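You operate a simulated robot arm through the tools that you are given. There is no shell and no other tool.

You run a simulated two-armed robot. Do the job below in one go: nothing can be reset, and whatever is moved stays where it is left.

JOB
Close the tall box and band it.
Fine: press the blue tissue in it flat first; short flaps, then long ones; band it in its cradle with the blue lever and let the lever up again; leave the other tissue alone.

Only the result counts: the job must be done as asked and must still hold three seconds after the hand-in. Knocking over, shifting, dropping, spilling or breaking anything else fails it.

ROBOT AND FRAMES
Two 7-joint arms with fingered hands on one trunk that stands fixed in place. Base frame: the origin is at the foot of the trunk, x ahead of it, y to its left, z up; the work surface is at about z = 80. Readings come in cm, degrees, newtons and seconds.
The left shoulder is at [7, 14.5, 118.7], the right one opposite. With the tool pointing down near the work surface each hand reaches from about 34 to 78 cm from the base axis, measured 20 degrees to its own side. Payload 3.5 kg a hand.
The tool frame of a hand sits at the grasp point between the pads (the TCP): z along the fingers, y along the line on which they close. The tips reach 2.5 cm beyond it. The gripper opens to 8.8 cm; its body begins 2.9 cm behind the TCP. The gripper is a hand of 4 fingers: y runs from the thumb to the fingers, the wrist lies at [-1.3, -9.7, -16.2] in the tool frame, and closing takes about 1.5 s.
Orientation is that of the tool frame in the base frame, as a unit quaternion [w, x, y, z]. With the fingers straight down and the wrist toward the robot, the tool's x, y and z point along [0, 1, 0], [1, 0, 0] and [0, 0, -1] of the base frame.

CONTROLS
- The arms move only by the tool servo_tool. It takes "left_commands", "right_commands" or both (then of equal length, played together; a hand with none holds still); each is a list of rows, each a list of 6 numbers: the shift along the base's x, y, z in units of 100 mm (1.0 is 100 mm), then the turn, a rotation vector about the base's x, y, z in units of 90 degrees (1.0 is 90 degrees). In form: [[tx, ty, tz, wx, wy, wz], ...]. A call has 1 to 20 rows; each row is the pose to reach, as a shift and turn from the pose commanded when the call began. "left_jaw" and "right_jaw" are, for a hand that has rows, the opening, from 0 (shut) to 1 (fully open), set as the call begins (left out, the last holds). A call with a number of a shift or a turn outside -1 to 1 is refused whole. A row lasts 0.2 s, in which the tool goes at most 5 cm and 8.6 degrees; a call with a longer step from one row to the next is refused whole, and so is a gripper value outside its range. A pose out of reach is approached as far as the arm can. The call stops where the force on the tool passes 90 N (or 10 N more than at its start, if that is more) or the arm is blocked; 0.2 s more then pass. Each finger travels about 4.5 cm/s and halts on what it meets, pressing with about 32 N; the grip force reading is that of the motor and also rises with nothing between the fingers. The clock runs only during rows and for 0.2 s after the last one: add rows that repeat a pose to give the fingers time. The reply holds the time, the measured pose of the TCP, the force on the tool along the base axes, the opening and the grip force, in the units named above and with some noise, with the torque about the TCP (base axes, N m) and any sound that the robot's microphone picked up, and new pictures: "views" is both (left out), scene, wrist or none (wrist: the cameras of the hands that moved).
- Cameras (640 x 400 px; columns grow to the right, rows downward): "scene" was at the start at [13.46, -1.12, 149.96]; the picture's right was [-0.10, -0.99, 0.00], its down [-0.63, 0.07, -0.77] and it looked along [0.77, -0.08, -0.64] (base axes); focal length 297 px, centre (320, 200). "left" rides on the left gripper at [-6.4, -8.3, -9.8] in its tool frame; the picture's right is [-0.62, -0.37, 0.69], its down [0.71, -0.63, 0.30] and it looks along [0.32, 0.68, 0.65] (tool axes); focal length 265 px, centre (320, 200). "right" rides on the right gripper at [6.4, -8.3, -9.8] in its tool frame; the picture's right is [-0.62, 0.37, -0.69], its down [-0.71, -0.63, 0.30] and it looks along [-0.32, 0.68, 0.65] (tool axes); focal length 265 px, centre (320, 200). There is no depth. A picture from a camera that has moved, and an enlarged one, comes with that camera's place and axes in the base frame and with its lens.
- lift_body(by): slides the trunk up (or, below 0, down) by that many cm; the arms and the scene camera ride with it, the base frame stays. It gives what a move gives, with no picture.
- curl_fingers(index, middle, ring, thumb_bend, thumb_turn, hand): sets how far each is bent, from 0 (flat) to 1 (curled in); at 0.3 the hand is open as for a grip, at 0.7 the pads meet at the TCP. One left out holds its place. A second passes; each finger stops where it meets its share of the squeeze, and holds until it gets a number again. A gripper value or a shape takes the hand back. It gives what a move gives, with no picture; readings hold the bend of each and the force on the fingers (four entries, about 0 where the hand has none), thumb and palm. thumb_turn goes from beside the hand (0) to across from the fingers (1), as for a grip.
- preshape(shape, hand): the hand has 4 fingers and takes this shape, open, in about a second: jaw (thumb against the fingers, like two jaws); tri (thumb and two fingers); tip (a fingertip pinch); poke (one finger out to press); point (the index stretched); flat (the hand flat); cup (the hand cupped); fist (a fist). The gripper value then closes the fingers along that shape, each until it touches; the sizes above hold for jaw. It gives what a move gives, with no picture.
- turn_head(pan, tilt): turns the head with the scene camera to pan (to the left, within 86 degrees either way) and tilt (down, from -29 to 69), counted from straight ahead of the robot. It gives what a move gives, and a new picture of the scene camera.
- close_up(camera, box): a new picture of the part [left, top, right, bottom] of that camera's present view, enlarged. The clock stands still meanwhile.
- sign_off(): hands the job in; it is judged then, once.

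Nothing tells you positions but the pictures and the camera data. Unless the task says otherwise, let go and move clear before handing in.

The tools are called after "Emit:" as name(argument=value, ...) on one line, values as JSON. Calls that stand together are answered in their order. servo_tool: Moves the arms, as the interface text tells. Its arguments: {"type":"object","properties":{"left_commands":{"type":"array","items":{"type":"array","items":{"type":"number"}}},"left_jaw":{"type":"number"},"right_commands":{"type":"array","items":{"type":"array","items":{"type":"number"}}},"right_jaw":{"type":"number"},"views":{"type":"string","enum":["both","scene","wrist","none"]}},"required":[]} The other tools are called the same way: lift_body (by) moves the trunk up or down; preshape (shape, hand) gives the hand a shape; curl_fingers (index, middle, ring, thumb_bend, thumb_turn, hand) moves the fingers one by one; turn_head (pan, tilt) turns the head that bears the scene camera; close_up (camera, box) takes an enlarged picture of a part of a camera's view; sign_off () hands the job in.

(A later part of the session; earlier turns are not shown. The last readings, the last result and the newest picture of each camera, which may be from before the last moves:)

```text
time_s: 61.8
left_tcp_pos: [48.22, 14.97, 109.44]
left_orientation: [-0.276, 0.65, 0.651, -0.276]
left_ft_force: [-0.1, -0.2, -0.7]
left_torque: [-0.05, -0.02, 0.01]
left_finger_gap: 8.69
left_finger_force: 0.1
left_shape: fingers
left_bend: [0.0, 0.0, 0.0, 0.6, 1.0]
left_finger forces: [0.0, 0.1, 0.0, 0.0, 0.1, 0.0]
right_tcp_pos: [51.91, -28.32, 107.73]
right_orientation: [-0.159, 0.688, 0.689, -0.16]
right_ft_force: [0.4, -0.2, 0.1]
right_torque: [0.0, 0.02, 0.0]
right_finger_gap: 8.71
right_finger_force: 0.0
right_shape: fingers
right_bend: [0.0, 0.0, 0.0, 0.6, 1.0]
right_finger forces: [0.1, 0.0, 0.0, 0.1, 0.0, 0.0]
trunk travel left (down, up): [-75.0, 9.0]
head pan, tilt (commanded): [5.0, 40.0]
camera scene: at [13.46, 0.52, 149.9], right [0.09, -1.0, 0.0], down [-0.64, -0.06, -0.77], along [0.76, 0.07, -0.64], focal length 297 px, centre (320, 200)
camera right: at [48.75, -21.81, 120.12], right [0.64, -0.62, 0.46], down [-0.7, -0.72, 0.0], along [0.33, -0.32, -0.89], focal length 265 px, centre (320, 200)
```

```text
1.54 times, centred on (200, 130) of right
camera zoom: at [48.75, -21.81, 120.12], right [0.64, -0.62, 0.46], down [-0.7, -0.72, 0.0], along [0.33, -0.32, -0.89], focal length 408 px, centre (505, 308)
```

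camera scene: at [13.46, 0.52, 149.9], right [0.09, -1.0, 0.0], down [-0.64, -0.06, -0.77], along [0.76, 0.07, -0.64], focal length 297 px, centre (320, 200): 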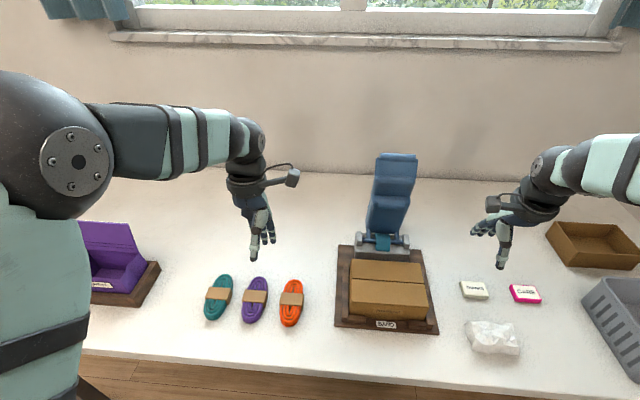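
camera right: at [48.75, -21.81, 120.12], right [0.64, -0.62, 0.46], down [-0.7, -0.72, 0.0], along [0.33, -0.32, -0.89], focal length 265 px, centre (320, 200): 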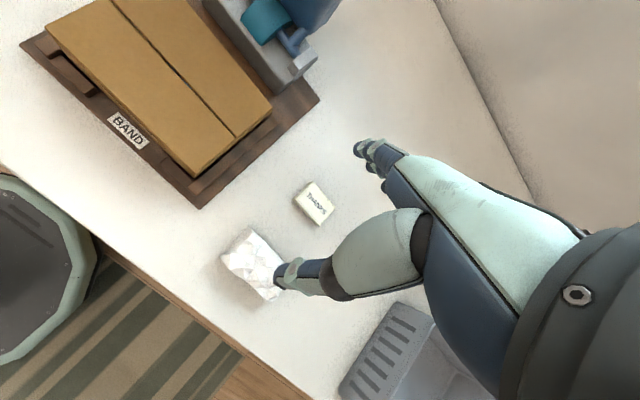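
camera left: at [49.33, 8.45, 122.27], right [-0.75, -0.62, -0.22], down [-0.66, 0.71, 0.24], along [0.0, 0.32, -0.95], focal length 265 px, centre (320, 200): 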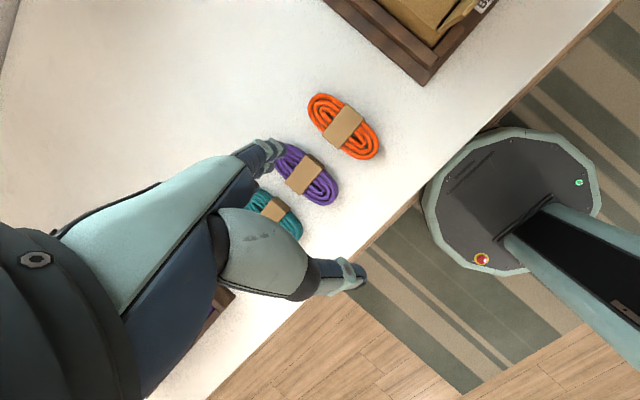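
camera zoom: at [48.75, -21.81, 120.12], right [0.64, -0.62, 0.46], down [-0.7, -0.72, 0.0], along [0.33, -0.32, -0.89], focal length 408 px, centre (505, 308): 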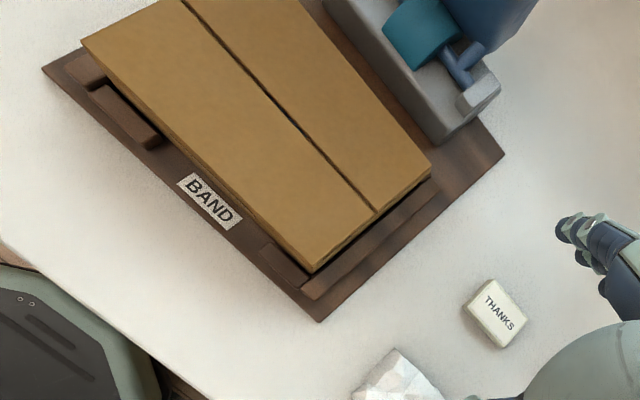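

The box is closed with all four flaps flat, and nothing else has moved. Next I need the lever's shape, so I'll zoom in on it.

Emit:
turn_head(pan=-12, tilt=38)

Emit:
close_up(camera="scene", box=[270, 140, 350, 280])

Emit:
close_up(camera="left", box=[0, 0, 640, 400])

```text
time_s: 62.5
left_tcp_pos: [48.1, 14.94, 109.31]
left_orientation: [-0.277, 0.65, 0.651, -0.276]
left_ft_force: [-0.4, -1.0, -0.2]
left_torque: [-0.03, 0.0, 0.01]
left_finger_gap: 8.68
left_finger_force: 0.1
left_shape: fingers
left_bend: [0.0, 0.0, 0.0, 0.6, 1.0]
left_finger forces: [0.1, 0.0, 0.0, 0.0, 0.0, 0.0]
right_tcp_pos: [51.69, -28.41, 107.59]
right_orientation: [-0.16, 0.689, 0.689, -0.159]
right_ft_force: [0.6, 0.1, -0.3]
right_torque: [-0.01, 0.0, -0.03]
right_finger_gap: 8.73
right_finger_force: 0.0
right_shape: fingers
right_bend: [0.0, 0.0, 0.0, 0.6, 1.0]
right_finger forces: [0.1, 0.0, 0.0, 0.0, 0.0, 0.0]
trunk travel left (down, up): [-75.0, 9.0]
head pan, tilt (commanded): [-12.0, 38.0]
camera scene: at [13.42, -2.03, 150.19], right [-0.21, -0.98, 0.0], down [-0.6, 0.13, -0.79], along [0.77, -0.16, -0.62], focal length 297 px, centre (320, 200)
```

scene: 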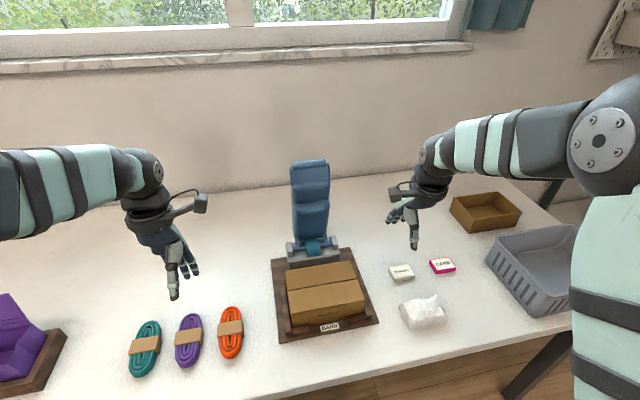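

```text
2.86 times, centred on (310, 210) of scene
camera zoom: at [13.42, -2.03, 150.19], right [-0.21, -0.98, 0.0], down [-0.6, 0.13, -0.79], along [0.77, -0.16, -0.62], focal length 850 px, centre (349, 171)
```

zoom: 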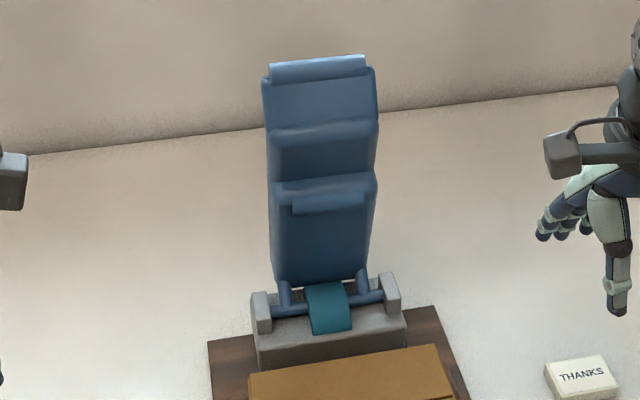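

```text
1.00 times, centred on (320, 200) of left (not enlarged: the box is as wide or as high as the picture)
camera zoom: at [49.31, 8.4, 122.29], right [-0.75, -0.62, -0.22], down [-0.66, 0.71, 0.24], along [0.0, 0.33, -0.95], focal length 265 px, centre (320, 200)
```

zoom: 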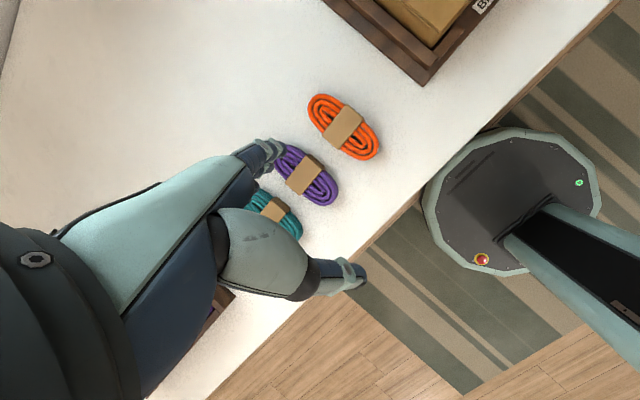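

The lever is about 9 cm wide with its top near z 114, but I can't see its thickness or its back face. I'll turn the right hand so its wrist camera looks at the lever from the side.

Emit:
servo_tool(right_commands=[[0, 0, 0.1, 0, -0.07, 0], [0, -0.02, 0.2, 0, -0.14, 0], [0, -0.04, 0.3, 0, -0.21, 0], [0, -0.05, 0.43, 0, -0.29, 0]], views="none")

Emit:
servo_tool(right_commands=[[0.1, 0, 0, 0, 0, 0.09], [0.2, 0, 0, 0, 0, 0.18], [0.3, 0, 0, 0, 0, 0.27], [0.4, 0, 0, 0, 0, 0.36], [0.5, 0, 0, 0, 0, 0.45], [0.6, 0, 0, 0, 0, 0.54], [0.7, 0, 0, 0, 0, 0.63], [0.8, 0, 0, 0, 0, 0.72], [0.9, 0, 0, 0, 0, 0.8], [0.9, 0, 0, 0, 0, 0.8]], views="both")

```text
time_s: 63.5
left_tcp_pos: [47.96, 15.04, 109.38]
left_orientation: [-0.276, 0.651, 0.652, -0.275]
left_ft_force: [-0.2, 0.2, -0.6]
left_torque: [0.0, 0.03, 0.02]
left_finger_gap: 8.71
left_finger_force: 0.0
left_shape: fingers
left_bend: [0.0, 0.0, 0.0, 0.6, 1.0]
left_finger forces: [0.0, 0.1, 0.1, 0.1, 0.0, 0.0]
right_tcp_pos: [51.95, -28.99, 111.9]
right_orientation: [0.001, 0.707, 0.707, 0.001]
right_ft_force: [-0.3, 0.0, 0.8]
right_torque: [-0.01, -0.02, 0.01]
right_finger_gap: 8.72
right_finger_force: 0.0
right_shape: fingers
right_bend: [0.0, 0.0, 0.0, 0.6, 1.0]
right_finger forces: [0.0, 0.0, 0.0, 0.0, 0.1, 0.0]
trunk travel left (down, up): [-75.0, 9.0]
head pan, tilt (commanded): [-12.0, 38.0]
```

```text
time_s: 65.8
left_tcp_pos: [48.02, 14.93, 109.55]
left_orientation: [-0.276, 0.651, 0.652, -0.276]
left_ft_force: [-0.4, 1.1, -0.4]
left_torque: [0.0, 0.0, 0.01]
left_finger_gap: 8.66
left_finger_force: 0.0
left_shape: fingers
left_bend: [0.0, 0.0, 0.0, 0.6, 1.0]
left_finger forces: [0.1, 0.0, 0.0, 0.0, 0.0, 0.1]
right_tcp_pos: [60.79, -28.96, 112.03]
right_orientation: [0.0, 0.156, 0.988, 0.0]
right_ft_force: [-0.4, 0.9, -0.7]
right_torque: [-0.01, 0.0, 0.01]
right_finger_gap: 8.7
right_finger_force: 0.0
right_shape: fingers
right_bend: [0.0, 0.0, 0.0, 0.6, 1.0]
right_finger forces: [0.0, 0.1, 0.0, 0.0, 0.0, 0.0]
trunk travel left (down, up): [-75.0, 9.0]
head pan, tilt (commanded): [-12.0, 38.0]
camera scene: at [13.35, -2.02, 150.2], right [-0.21, -0.98, 0.0], down [-0.6, 0.13, -0.79], along [0.77, -0.16, -0.62], focal length 297 px, centre (320, 200)
camera right: at [52.23, -34.84, 121.72], right [0.7, 0.16, 0.69], down [0.49, -0.82, -0.3], along [0.52, 0.55, -0.65], focal length 265 px, centre (320, 200)
```

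scene: 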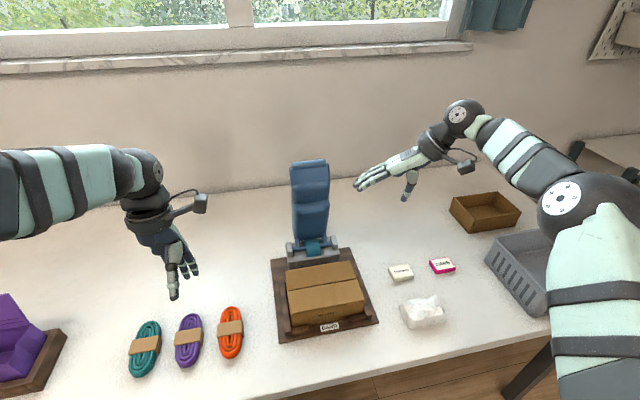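
right: 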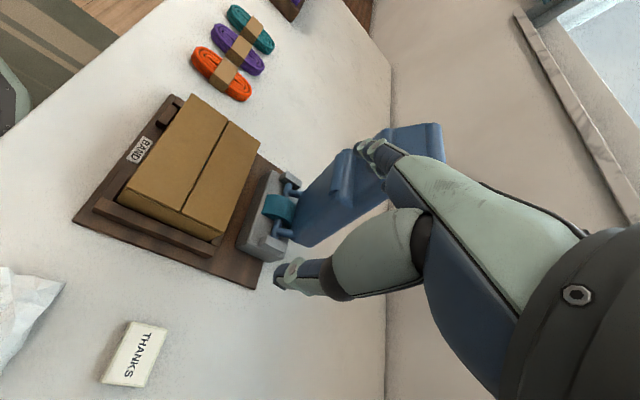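

I get a side-on view of the lever, partly hidden by the hand. I'll zoom in on it.

Emit:
close_up(camera="right", box=[220, 90, 480, 290])

```text
2.00 times, centred on (350, 190) of right
camera zoom: at [52.23, -34.84, 121.72], right [0.7, 0.16, 0.69], down [0.49, -0.82, -0.3], along [0.52, 0.55, -0.65], focal length 531 px, centre (260, 220)
```

zoom: 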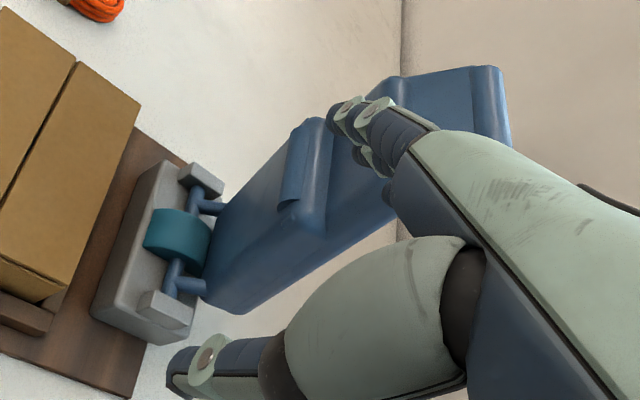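

The lever stands vertical: pivot at about x 73, z 86, top handle near z 114, and a pressing bar at about z 102 that will land on the box's centre. I'll turn the hand back, shape its fingers as a hook with the thumb out of the way, and go over the lever top.

Emit:
servo_tool(right_commands=[[-0.03, 0, 0.1, 0, 0, -0.09], [-0.06, 0, 0.2, 0, 0, -0.18], [-0.1, 0, 0.35, 0, 0, -0.27], [-0.14, 0, 0.5, 0, 0, -0.36], [-0.18, 0, 0.65, 0, 0, -0.45], [-0.22, 0, 0.8, 0, 0, -0.54], [-0.26, 0, 0.9, 0, 0, -0.63], [-0.3, 0, 1.0, 0, 0, -0.72], [-0.3, 0, 1.0, 0, 0, -0.8]], views="none")

Emit:
curl_fingers(hand="right", index=0.3, middle=0.3, ring=0.3, thumb_bend=0.2, thumb_turn=0)

Emit:
servo_tool(right_commands=[[0.1, 0.2, 0.1, 0, 0, 0], [0.2, 0.4, 0.2, 0, 0, 0], [0.3, 0.6, 0.3, 0, 0, 0], [0.4, 0.8, 0.3, 0, 0, 0], [0.5, 1.0, 0.3, 0, 0, 0]], views="both")

```text
time_s: 67.8
left_tcp_pos: [48.03, 15.12, 109.36]
left_orientation: [-0.277, 0.65, 0.651, -0.277]
left_ft_force: [0.1, -0.8, 0.0]
left_torque: [-0.01, -0.02, 0.04]
left_finger_gap: 8.7
left_finger_force: 0.2
left_shape: fingers
left_bend: [0.0, 0.0, 0.0, 0.6, 1.0]
left_finger forces: [0.0, 0.1, 0.1, 0.1, 0.1, 0.1]
right_tcp_pos: [57.86, -28.8, 121.92]
right_orientation: [0.0, 0.708, 0.707, 0.001]
right_ft_force: [-0.4, 0.4, 0.7]
right_torque: [0.02, 0.01, 0.01]
right_finger_gap: 8.7
right_finger_force: 0.0
right_shape: fingers
right_bend: [0.0, 0.0, 0.0, 0.6, 1.0]
right_finger forces: [0.1, 0.0, 0.0, 0.0, 0.0, 0.1]
trunk travel left (down, up): [-75.0, 9.0]
head pan, tilt (commanded): [-12.0, 38.0]
```

```text
time_s: 68.8
left_tcp_pos: [48.05, 14.91, 109.34]
left_orientation: [-0.278, 0.651, 0.651, -0.276]
left_ft_force: [0.0, -0.1, 0.2]
left_torque: [0.03, -0.01, -0.01]
left_finger_gap: 8.69
left_finger_force: 0.0
left_shape: fingers
left_bend: [0.0, 0.0, 0.0, 0.6, 1.0]
left_finger forces: [0.1, 0.1, 0.0, 0.1, 0.0, 0.1]
right_tcp_pos: [57.88, -28.99, 121.98]
right_orientation: [0.0, 0.708, 0.707, 0.0]
right_ft_force: [0.5, -0.3, -0.2]
right_torque: [-0.02, -0.01, -0.02]
right_finger_gap: 12.32
right_finger_force: 0.1
right_shape: fingers
right_bend: [0.3, 0.3, 0.3, 0.2, 0.0]
right_finger forces: [0.0, 0.1, 0.1, 0.1, 0.0, 0.0]
trunk travel left (down, up): [-75.0, 9.0]
head pan, tilt (commanded): [-12.0, 38.0]
```

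```text
time_s: 70.0
left_tcp_pos: [48.12, 15.09, 109.28]
left_orientation: [-0.276, 0.651, 0.65, -0.276]
left_ft_force: [-0.3, 0.7, 0.0]
left_torque: [-0.01, 0.02, 0.03]
left_finger_gap: 8.69
left_finger_force: 0.1
left_shape: fingers
left_bend: [0.0, 0.0, 0.0, 0.6, 1.0]
left_finger forces: [0.1, 0.0, 0.1, 0.0, 0.0, 0.0]
right_tcp_pos: [63.02, -18.6, 124.97]
right_orientation: [0.0, 0.707, 0.707, -0.001]
right_ft_force: [-0.3, 0.0, 0.1]
right_torque: [-0.01, 0.04, -0.02]
right_finger_gap: 12.29
right_finger_force: 0.0
right_shape: fingers
right_bend: [0.3, 0.3, 0.3, 0.2, 0.0]
right_finger forces: [0.0, 0.0, 0.0, 0.0, 0.0, 0.0]
trunk travel left (down, up): [-75.0, 9.0]
head pan, tilt (commanded): [-12.0, 38.0]
camera scene: at [13.53, -1.91, 150.19], right [-0.21, -0.98, 0.0], down [-0.6, 0.13, -0.79], along [0.77, -0.16, -0.62], focal length 297 px, centre (320, 200)
camera right: at [54.76, -12.15, 134.87], right [0.37, -0.62, 0.69], down [-0.63, -0.71, -0.3], along [0.68, -0.33, -0.65], focal length 265 px, centre (320, 200)
```

scene: 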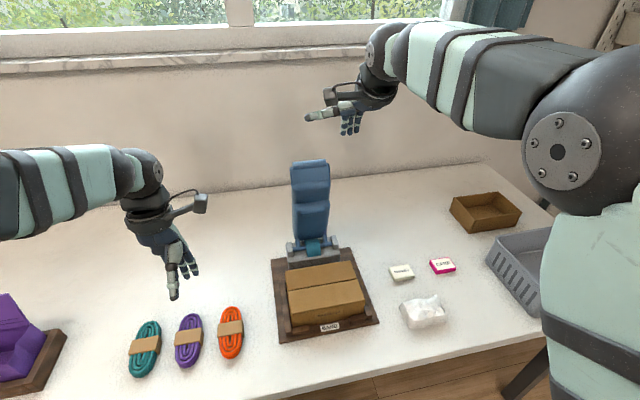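
right: 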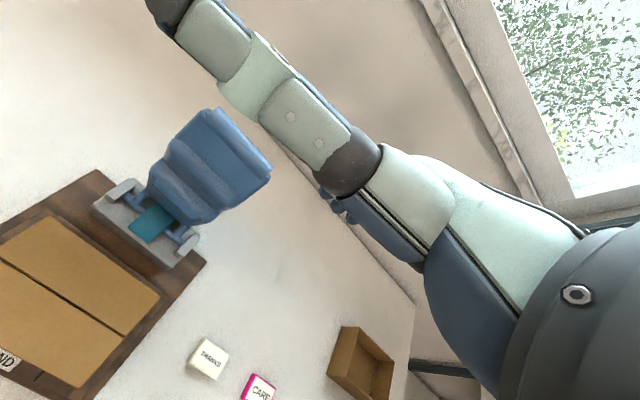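

The fingers point down and the thumb sticks out to the left side. I'll zoom in to check the hand's form before placing it over the lever.

Emit:
close_up(camera="scene", box=[270, 60, 430, 260])

Emit:
close_up(camera="right", box=[0, 80, 300, 400])

```text
2.00 times, centred on (350, 160) of scene
camera zoom: at [13.53, -1.91, 150.19], right [-0.21, -0.98, 0.0], down [-0.6, 0.13, -0.79], along [0.77, -0.16, -0.62], focal length 595 px, centre (260, 280)
```

zoom: 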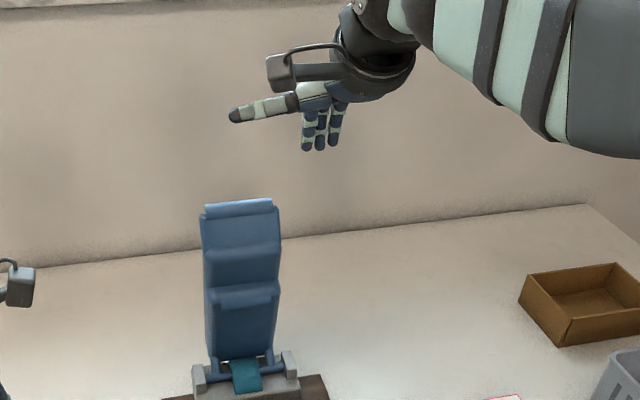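

```text
1.25 times, centred on (150, 240) of right
camera zoom: at [54.76, -12.15, 134.87], right [0.37, -0.62, 0.69], down [-0.63, -0.71, -0.3], along [0.68, -0.33, -0.65], focal length 332 px, centre (532, 150)
```

zoom: 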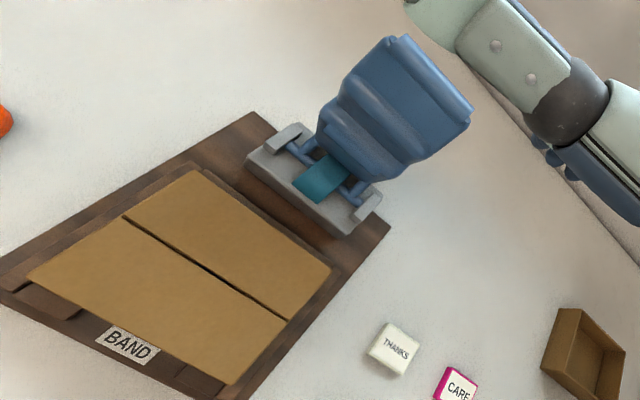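

The hook is good: fingertips about 2 cm below the TCP, palm about 3 cm above it, thumb well clear. I'll move over the lever so the fingers are behind its top.

Emit:
servo_tool(right_commands=[[0.2, 0.2, 0, 0, 0, 0], [0.4, 0.4, 0, 0, 0, 0], [0.6, 0.6, 0, 0, 0, 0], [0.8, 0.75, 0, 0, 0, 0], [1.0, 0.83, 0, 0, 0, 0], [1.0, 0.83, 0, 0, 0, 0]], views="both")

Emit:
close_up(camera="scene", box=[270, 60, 400, 260])

```text
time_s: 71.3
left_tcp_pos: [47.94, 14.94, 109.37]
left_orientation: [-0.277, 0.651, 0.651, -0.275]
left_ft_force: [-0.5, -1.5, -0.2]
left_torque: [0.03, -0.01, 0.03]
left_finger_gap: 8.68
left_finger_force: 0.0
left_shape: fingers
left_bend: [0.0, 0.0, 0.0, 0.6, 1.0]
left_finger forces: [0.0, 0.0, 0.1, 0.1, 0.0, 0.1]
right_tcp_pos: [70.77, -11.15, 124.7]
right_orientation: [0.0, 0.707, 0.707, 0.001]
right_ft_force: [-0.2, -0.1, -0.6]
right_torque: [-0.01, -0.01, -0.04]
right_finger_gap: 12.3
right_finger_force: 0.0
right_shape: fingers
right_bend: [0.3, 0.3, 0.3, 0.2, 0.0]
right_finger forces: [0.1, 0.0, 0.0, 0.0, 0.1, 0.1]
right hand out of reach, approached as far as the arm can: row 5, 6
trunk travel left (down, up): [-75.0, 9.0]
head pan, tilt (commanded): [-12.0, 38.0]
camera scene: at [13.29, -2.04, 150.21], right [-0.21, -0.98, 0.0], down [-0.6, 0.13, -0.79], along [0.77, -0.16, -0.62], focal length 297 px, centre (320, 200)
camera right: at [62.45, -4.68, 134.45], right [0.37, -0.62, 0.69], down [-0.63, -0.71, -0.3], along [0.68, -0.32, -0.65], focal length 265 px, centre (320, 200)
```

scene: 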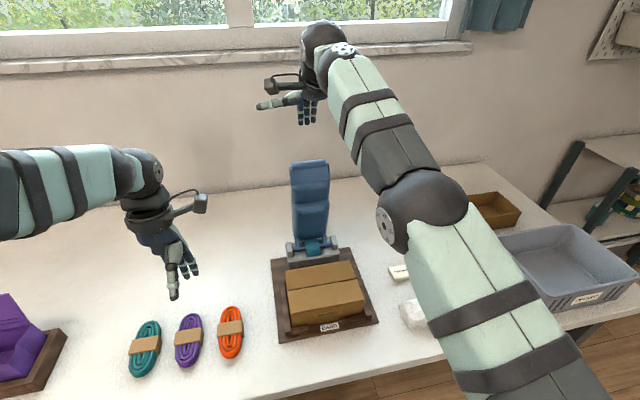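
right: 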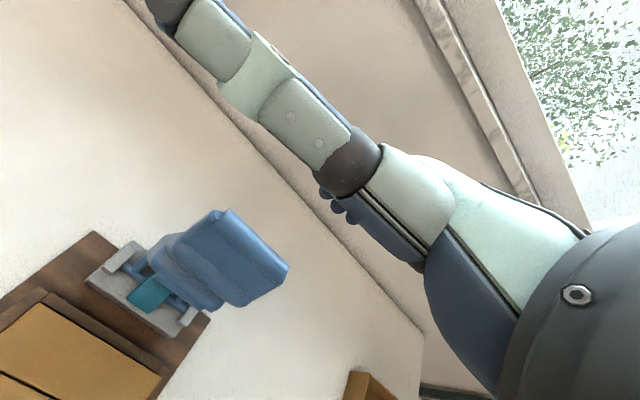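

```text
2.00 times, centred on (335, 160) of scene
camera zoom: at [13.29, -2.04, 150.21], right [-0.21, -0.98, 0.0], down [-0.6, 0.13, -0.79], along [0.77, -0.16, -0.62], focal length 595 px, centre (290, 280)
```

zoom: 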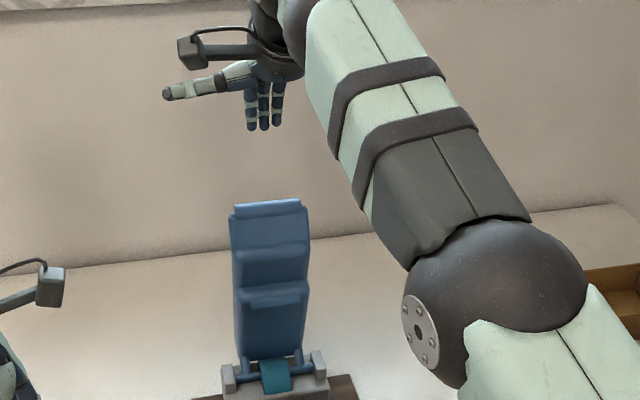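

The arm is at its limit at this height, but lower down it reaches further. From here I can see the lever's top from above, so I'll zoom in to judge its thickness.

Emit:
close_up(camera="right", box=[60, 180, 320, 360])

```text
2.22 times, centred on (190, 270) of right
camera zoom: at [62.45, -4.68, 134.45], right [0.37, -0.62, 0.69], down [-0.63, -0.71, -0.3], along [0.68, -0.32, -0.65], focal length 590 px, centre (609, 44)
```

zoom: 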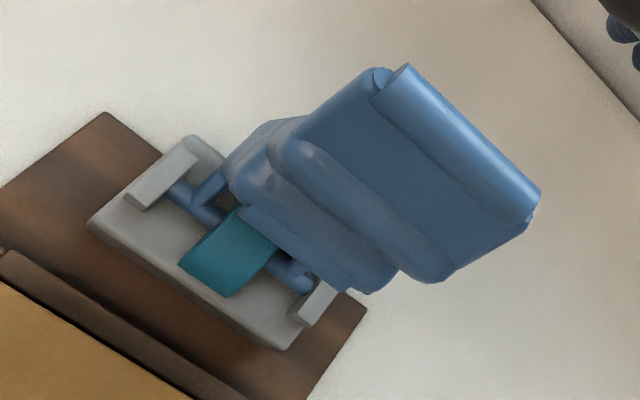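

The lever's top back edge is at about x 74.5, z 114. I'll descend partway; lower down the arm should reach the commanded x so the fingers pass behind the lever.

Emit:
servo_tool(right_commands=[[-0.03, 0, -0.15, 0, 0, 0], [-0.04, 0, -0.3, 0, 0, 0], [-0.04, 0, -0.45, 0, 0, 0], [-0.04, 0, -0.6, 0, 0, 0], [-0.04, 0, -0.68, 0, 0, 0], [-0.04, 0, -0.68, 0, 0, 0]], views="both")

Emit:
close_up(camera="scene", box=[270, 60, 400, 260])

Emit:
close_up(camera="right", box=[100, 100, 420, 400])

```text
time_s: 72.8
left_tcp_pos: [47.99, 14.98, 109.41]
left_orientation: [-0.276, 0.65, 0.652, -0.277]
left_ft_force: [-0.2, -0.1, 0.6]
left_torque: [-0.04, 0.0, 0.01]
left_finger_gap: 8.69
left_finger_force: 0.1
left_shape: fingers
left_bend: [0.0, 0.0, 0.0, 0.6, 1.0]
left_finger forces: [0.0, 0.1, 0.0, 0.0, 0.0, 0.0]
right_tcp_pos: [70.49, -11.13, 117.75]
right_orientation: [0.001, 0.707, 0.707, 0.0]
right_ft_force: [-0.7, 0.1, 0.3]
right_torque: [0.01, 0.0, 0.02]
right_finger_gap: 12.32
right_finger_force: 0.0
right_shape: fingers
right_bend: [0.3, 0.3, 0.3, 0.2, 0.0]
right_finger forces: [0.0, 0.0, 0.0, 0.0, 0.1, 0.0]
trunk travel left (down, up): [-75.0, 9.0]
head pan, tilt (commanded): [-12.0, 38.0]
camera scene: at [13.45, -2.03, 150.19], right [-0.21, -0.98, 0.0], down [-0.6, 0.13, -0.79], along [0.77, -0.16, -0.62], focal length 297 px, centre (320, 200)
camera right: at [62.16, -4.57, 127.47], right [0.37, -0.62, 0.69], down [-0.63, -0.71, -0.3], along [0.68, -0.32, -0.65], focal length 265 px, centre (320, 200)
```

scene: 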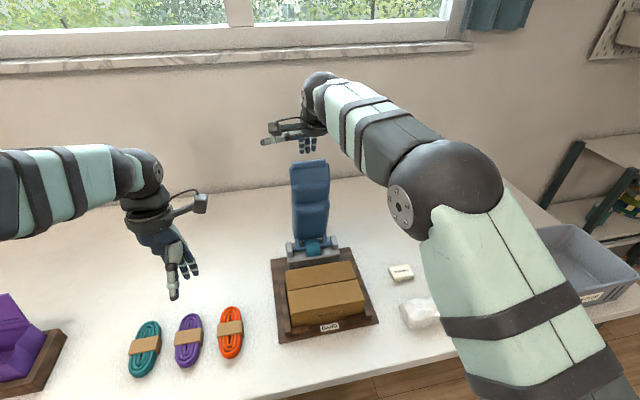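
right: 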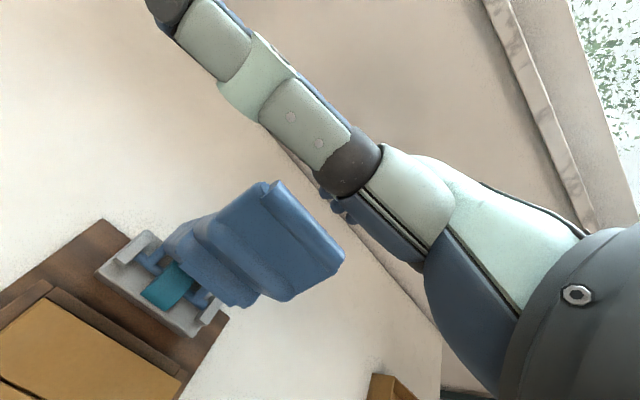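

```text
2.00 times, centred on (335, 160) of scene
camera zoom: at [13.45, -2.03, 150.19], right [-0.21, -0.98, 0.0], down [-0.6, 0.13, -0.79], along [0.77, -0.16, -0.62], focal length 595 px, centre (290, 280)
```

zoom: 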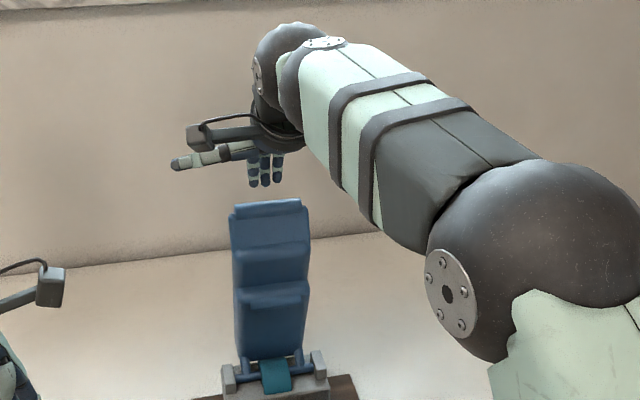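

```text
1.33 times, centred on (260, 250) of right
camera zoom: at [62.16, -4.57, 127.47], right [0.37, -0.62, 0.69], down [-0.63, -0.71, -0.3], along [0.68, -0.32, -0.65], focal length 354 px, centre (400, 133)
```

zoom: 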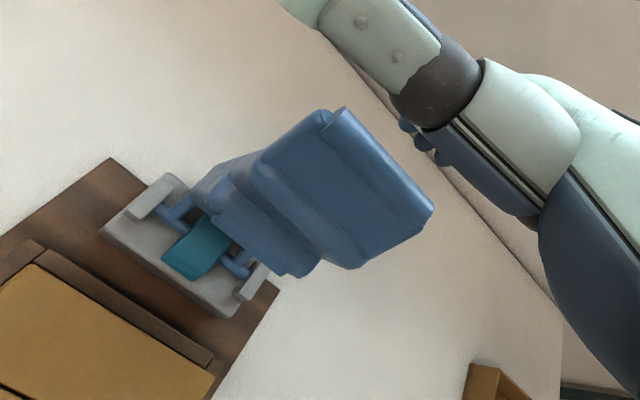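

The hand now reaches this point; the fingertips are just above and behind the lever's top edge. I'll shift slightly further back, then lower the fingers behind the lever.

Emit:
servo_tool(right_commands=[[0.1, 0.03, 0.0, 0, 0, 0], [0.2, 0.05, 0.0, 0, 0, 0], [0.2, 0.05, -0.1, 0, 0, 0], [0.2, 0.05, -0.2, 0, 0, 0], [0.2, 0.05, -0.3, 0, 0, 0], [0.2, 0.05, -0.4, 0, 0, 0]], views="both")

Emit:
close_up(camera="scene", box=[270, 80, 400, 280])

Emit:
close_up(camera="right", box=[200, 100, 460, 320])

```text
time_s: 74.2
left_tcp_pos: [47.98, 14.97, 109.34]
left_orientation: [-0.276, 0.65, 0.651, -0.277]
left_ft_force: [0.4, 0.2, -0.1]
left_torque: [-0.02, 0.0, 0.0]
left_finger_gap: 8.72
left_finger_force: 0.0
left_shape: fingers
left_bend: [0.0, 0.0, 0.0, 0.6, 1.0]
left_finger forces: [0.1, 0.1, 0.0, 0.1, 0.0, 0.0]
right_tcp_pos: [72.46, -10.63, 113.73]
right_orientation: [-0.001, 0.707, 0.707, 0.0]
right_ft_force: [0.0, -0.7, 0.1]
right_torque: [0.0, 0.02, 0.04]
right_finger_gap: 12.31
right_finger_force: 0.0
right_shape: fingers
right_bend: [0.3, 0.3, 0.3, 0.2, 0.0]
right_finger forces: [0.1, 0.0, 0.0, 0.0, 0.0, 0.0]
trunk travel left (down, up): [-75.0, 9.0]
head pan, tilt (commanded): [-12.0, 38.0]
camera scene: at [13.41, -2.03, 150.2], right [-0.21, -0.98, 0.0], down [-0.6, 0.13, -0.79], along [0.77, -0.16, -0.62], focal length 297 px, centre (320, 200)
camera right: at [64.19, -4.07, 123.57], right [0.37, -0.62, 0.69], down [-0.63, -0.71, -0.3], along [0.68, -0.32, -0.65], focal length 265 px, centre (320, 200)
```

scene: 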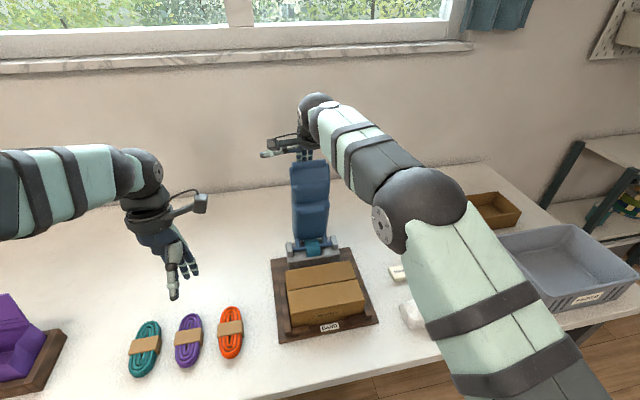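
right: 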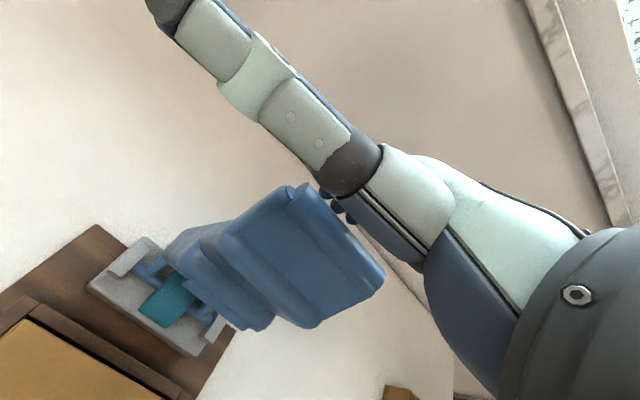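

```text
2.00 times, centred on (335, 180) of scene
camera zoom: at [13.41, -2.03, 150.2], right [-0.21, -0.98, 0.0], down [-0.6, 0.13, -0.79], along [0.77, -0.16, -0.62], focal length 595 px, centre (290, 240)
```

zoom: 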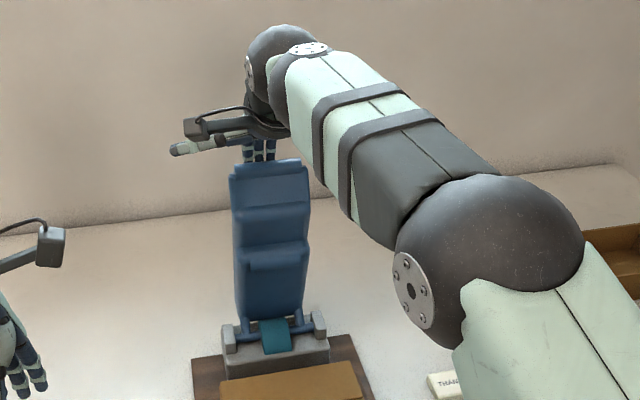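

```text
1.82 times, centred on (330, 210) of right
camera zoom: at [64.19, -4.07, 123.57], right [0.37, -0.62, 0.69], down [-0.63, -0.71, -0.3], along [0.68, -0.32, -0.65], focal length 483 px, centre (302, 182)
```

zoom: 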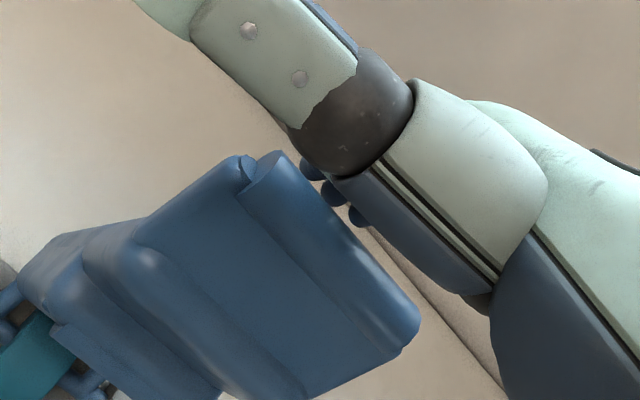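

The fingers are behind the lever's top and nothing is touching yet. I'll lower a bit more, then pull toward the robot gently and watch the force.

Emit:
servo_tool(right_commands=[[0, 0, -0.05, 0, 0, 0], [0, 0, -0.1, 0, 0, 0], [-0.05, 0, -0.1, 0, 0, 0], [-0.1, 0, -0.1, 0, 0, 0], [-0.15, 0, -0.1, 0, 0, 0], [-0.2, 0, -0.1, 0, 0, 0], [-0.25, 0, -0.1, 0, 0, 0], [-0.3, 0, -0.1, 0, 0, 0]], views="both")

Emit:
close_up(camera="scene", box=[270, 80, 400, 280])

```text
time_s: 76.0
left_tcp_pos: [48.08, 15.03, 109.28]
left_orientation: [-0.277, 0.651, 0.65, -0.276]
left_ft_force: [0.2, 0.9, -0.1]
left_torque: [0.02, 0.01, 0.04]
left_finger_gap: 8.72
left_finger_force: 0.0
left_shape: fingers
left_bend: [0.0, 0.0, 0.0, 0.6, 1.0]
left_finger forces: [0.0, 0.0, 0.0, 0.0, 0.0, 0.1]
right_tcp_pos: [69.49, -10.71, 112.8]
right_orientation: [0.0, 0.708, 0.706, 0.0]
right_ft_force: [1.1, -0.6, 0.1]
right_torque: [0.0, -0.04, 0.0]
right_finger_gap: 12.32
right_finger_force: 0.4
right_shape: fingers
right_bend: [0.3, 0.3, 0.3, 0.2, 0.0]
right_finger forces: [0.6, 0.0, 0.1, 0.1, 0.0, 0.0]
trunk travel left (down, up): [-75.0, 9.0]
head pan, tilt (commanded): [-12.0, 38.0]
camera scene: at [13.41, -2.02, 150.2], right [-0.21, -0.98, 0.0], down [-0.6, 0.13, -0.79], along [0.77, -0.16, -0.62], focal length 297 px, centre (320, 200)
camera right: at [61.14, -4.15, 122.48], right [0.37, -0.62, 0.69], down [-0.63, -0.71, -0.3], along [0.68, -0.32, -0.65], focal length 265 px, centre (320, 200)
```

scene: 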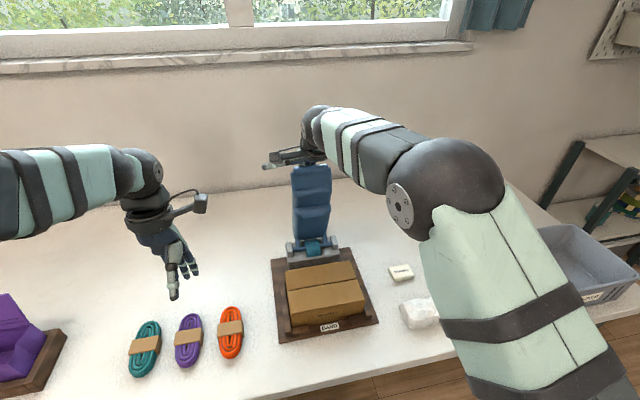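
right: 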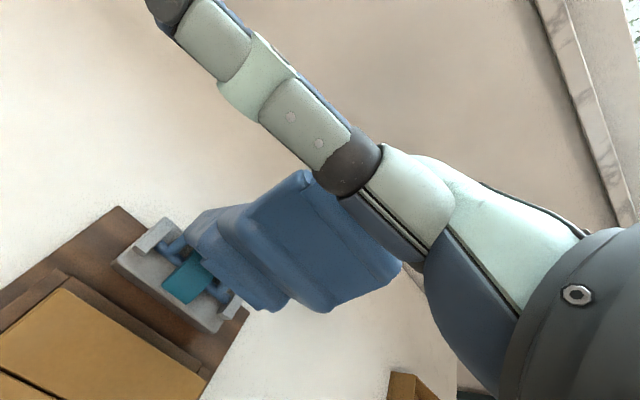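

```text
2.00 times, centred on (335, 180) of scene
camera zoom: at [13.41, -2.02, 150.2], right [-0.21, -0.98, 0.0], down [-0.6, 0.13, -0.79], along [0.77, -0.16, -0.62], focal length 595 px, centre (290, 240)
```

zoom: 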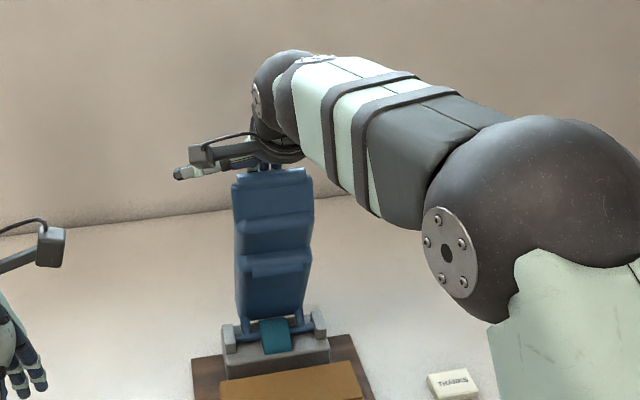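

The lever is already tilting forward with only about 1 N. I'll keep drawing it along its arc toward the box.

Emit:
servo_tool(right_commands=[[-0.12, 0, 0.0, 0, 0, 0], [-0.24, 0, -0.02, 0, 0, 0], [-0.36, 0, -0.04, 0, 0, 0], [-0.48, 0, -0.06, 0, 0, 0], [-0.6, 0, -0.09, 0, 0, 0], [-0.72, 0, -0.12, 0, 0, 0], [-0.84, 0, -0.16, 0, 0, 0], [-0.96, 0, -0.2, 0, 0, 0]], views="both")

Emit:
close_up(camera="scene", box=[250, 100, 400, 330])

```text
time_s: 77.8
left_tcp_pos: [47.97, 14.92, 109.31]
left_orientation: [-0.276, 0.651, 0.651, -0.276]
left_ft_force: [-0.5, 0.6, -0.4]
left_torque: [-0.01, 0.0, 0.01]
left_finger_gap: 8.69
left_finger_force: 0.1
left_shape: fingers
left_bend: [0.0, 0.0, 0.0, 0.6, 1.0]
left_finger forces: [0.0, 0.0, 0.1, 0.0, 0.0, 0.0]
right_tcp_pos: [59.99, -10.59, 110.79]
right_orientation: [0.001, 0.707, 0.707, 0.0]
right_ft_force: [-0.1, 0.4, -0.1]
right_torque: [0.02, 0.01, 0.01]
right_finger_gap: 12.33
right_finger_force: 0.0
right_shape: fingers
right_bend: [0.3, 0.3, 0.3, 0.2, 0.0]
right_finger forces: [0.4, 0.0, 0.1, 0.0, 0.0, 0.0]
trunk travel left (down, up): [-75.0, 9.0]
head pan, tilt (commanded): [-12.0, 38.0]
camera scene: at [13.38, -2.02, 150.2], right [-0.21, -0.98, 0.0], down [-0.6, 0.13, -0.79], along [0.77, -0.16, -0.62], focal length 297 px, centre (320, 200)
camera right: at [51.64, -4.07, 120.51], right [0.37, -0.62, 0.69], down [-0.63, -0.71, -0.3], along [0.68, -0.32, -0.65], focal length 265 px, centre (320, 200)
```

scene: 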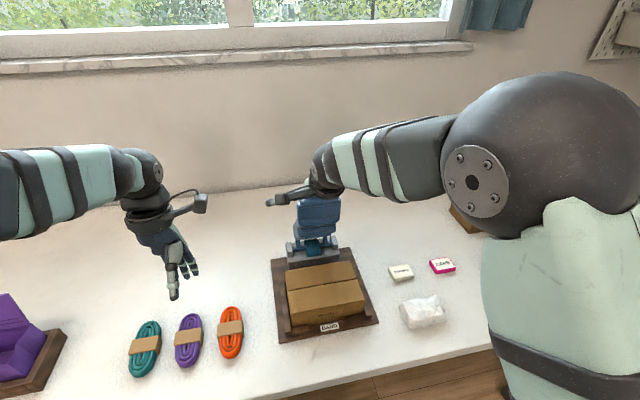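
right: 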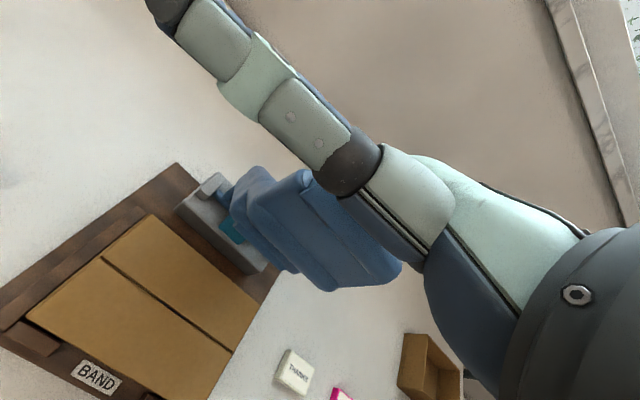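

```text
1.74 times, centred on (325, 215) of scene
camera zoom: at [13.38, -2.02, 150.2], right [-0.21, -0.98, 0.0], down [-0.6, 0.13, -0.79], along [0.77, -0.16, -0.62], focal length 517 px, centre (311, 174)
```

zoom: 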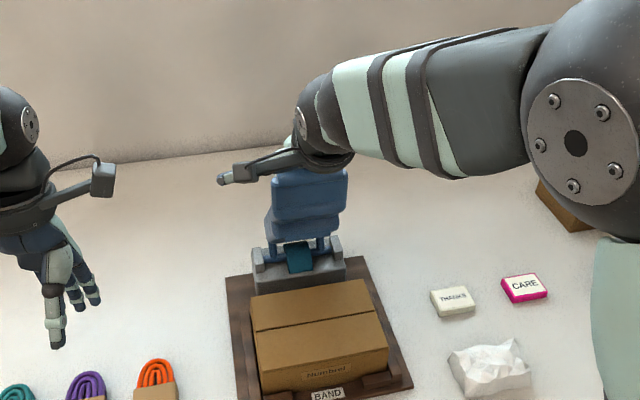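

The lever follows easily with almost no force. I'll continue down the arc.

Emit:
servo_tool(right_commands=[[-0.1, 0, -0.02, 0, 0, 0], [-0.19, 0, -0.05, 0, 0, 0], [-0.29, 0, -0.1, 0, 0, 0], [-0.38, 0, -0.15, 0, 0, 0], [-0.48, 0, -0.21, 0, 0, 0], [-0.58, 0, -0.27, 0, 0, 0], [-0.68, 0, -0.34, 0, 0, 0], [-0.77, 0, -0.41, 0, 0, 0]], views="both")

Emit:
close_up(camera="scene", box=[250, 120, 400, 350])

```text
time_s: 79.5
left_tcp_pos: [47.97, 15.0, 109.43]
left_orientation: [-0.276, 0.65, 0.652, -0.276]
left_ft_force: [0.8, -0.1, 0.3]
left_torque: [0.03, -0.01, -0.02]
left_finger_gap: 8.71
left_finger_force: 0.0
left_shape: fingers
left_bend: [0.0, 0.0, 0.0, 0.6, 1.0]
left_finger forces: [0.0, 0.0, 0.0, 0.0, 0.1, 0.0]
right_tcp_pos: [52.13, -10.63, 106.58]
right_orientation: [0.001, 0.707, 0.708, 0.0]
right_ft_force: [0.6, -1.0, -0.1]
right_torque: [0.0, -0.03, -0.01]
right_finger_gap: 12.3
right_finger_force: 0.4
right_shape: fingers
right_bend: [0.3, 0.3, 0.3, 0.2, 0.0]
right_finger forces: [0.3, 0.0, 0.1, 0.1, 0.1, 0.0]
trunk travel left (down, up): [-75.0, 9.0]
head pan, tilt (commanded): [-12.0, 38.0]
camera scene: at [13.42, -2.03, 150.2], right [-0.21, -0.98, 0.0], down [-0.6, 0.13, -0.79], along [0.77, -0.16, -0.62], focal length 297 px, centre (320, 200)
camera right: at [43.85, -4.05, 116.38], right [0.37, -0.62, 0.69], down [-0.63, -0.72, -0.3], along [0.68, -0.32, -0.65], focal length 265 px, centre (320, 200)
```

scene: 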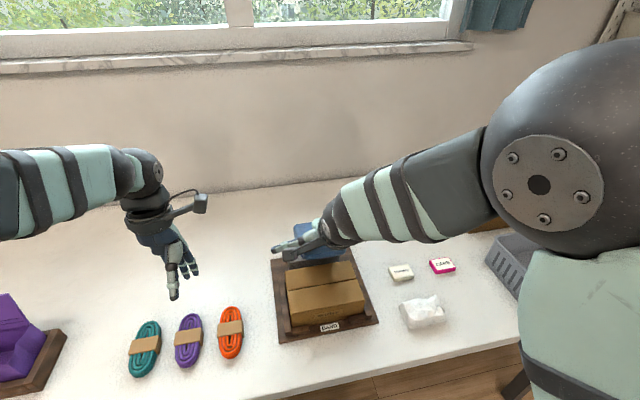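
right: 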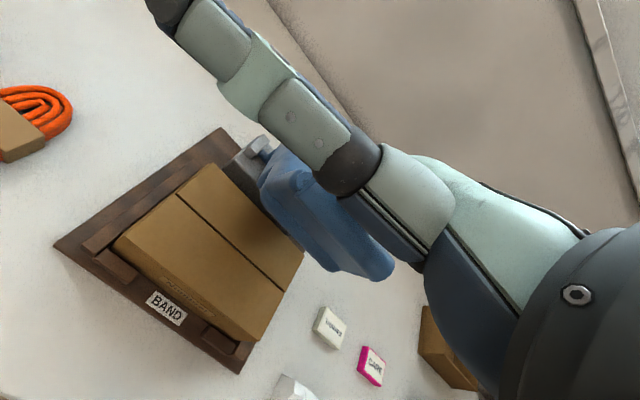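

```text
1.74 times, centred on (325, 235) of scene
camera zoom: at [13.42, -2.03, 150.2], right [-0.21, -0.98, 0.0], down [-0.6, 0.13, -0.79], along [0.77, -0.16, -0.62], focal length 517 px, centre (311, 139)
```

zoom: 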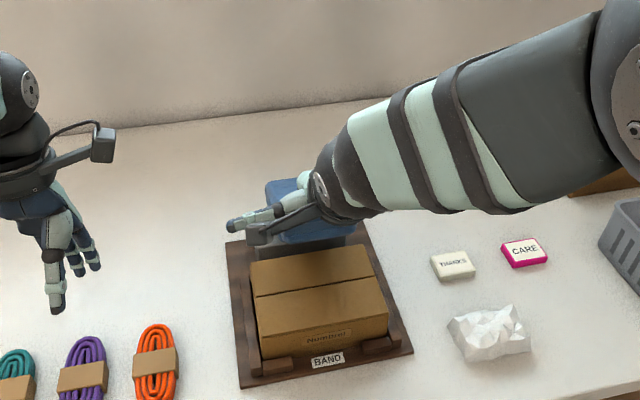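

The lever is about halfway down and moves with under 1 N. I'll go on toward the box.

Emit:
servo_tool(right_commands=[[-0.08, 0, -0.06, 0, 0, 0], [-0.16, 0, -0.13, 0, 0, 0], [-0.24, 0, -0.2, 0, 0, 0], [-0.32, 0, -0.28, 0, 0, 0], [-0.39, 0, -0.37, 0, 0, 0], [-0.45, 0, -0.46, 0, 0, 0], [-0.51, 0, -0.55, 0, 0, 0]], views="both")

Emit:
close_up(camera="scene", box=[250, 170, 400, 370])

```text
time_s: 81.2
left_tcp_pos: [48.12, 14.98, 109.31]
left_orientation: [-0.276, 0.65, 0.651, -0.277]
left_ft_force: [-0.1, -0.5, 0.3]
left_torque: [0.0, -0.01, -0.01]
left_finger_gap: 8.71
left_finger_force: 0.0
left_shape: fingers
left_bend: [0.0, 0.0, 0.0, 0.6, 1.0]
left_finger forces: [0.0, 0.0, 0.0, 0.1, 0.1, 0.0]
right_tcp_pos: [47.16, -10.5, 101.05]
right_orientation: [0.0, 0.707, 0.707, 0.0]
right_ft_force: [0.2, 0.2, -0.4]
right_torque: [0.01, -0.04, 0.0]
right_finger_gap: 12.31
right_finger_force: 0.2
right_shape: fingers
right_bend: [0.3, 0.3, 0.3, 0.2, 0.0]
right_finger forces: [0.2, 0.0, 0.0, 0.0, 0.1, 0.0]
trunk travel left (down, up): [-75.0, 9.0]
head pan, tilt (commanded): [-12.0, 38.0]
camera scene: at [13.44, -2.02, 150.2], right [-0.21, -0.98, 0.0], down [-0.6, 0.13, -0.79], along [0.77, -0.16, -0.62], focal length 297 px, centre (320, 200)
camera right: at [38.77, -4.03, 110.89], right [0.37, -0.62, 0.69], down [-0.63, -0.71, -0.3], along [0.68, -0.32, -0.65], focal length 265 px, centre (320, 200)
```

scene: 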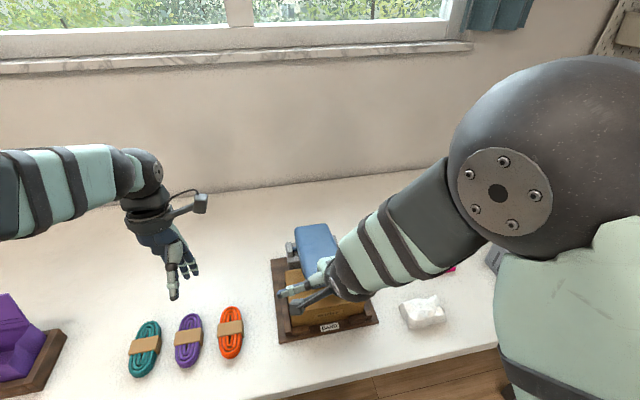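
right: 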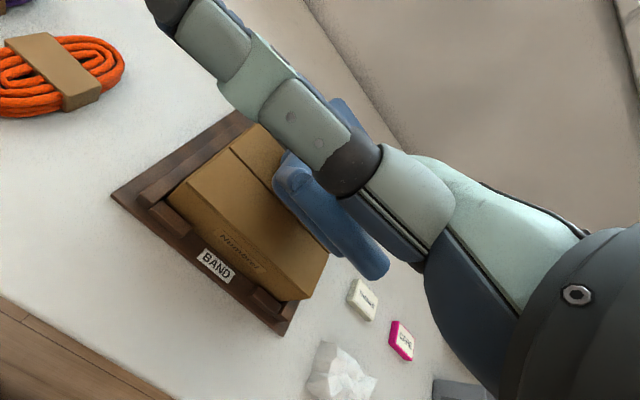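

```text
2.00 times, centred on (325, 270) of scene
camera zoom: at [13.44, -2.02, 150.2], right [-0.21, -0.98, 0.0], down [-0.6, 0.13, -0.79], along [0.77, -0.16, -0.62], focal length 595 px, centre (310, 60)
```

zoom: 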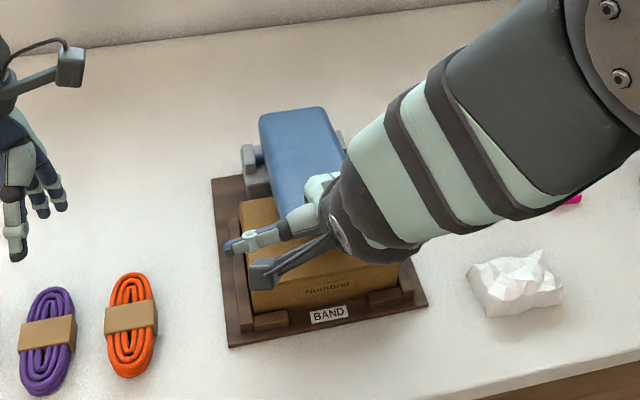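

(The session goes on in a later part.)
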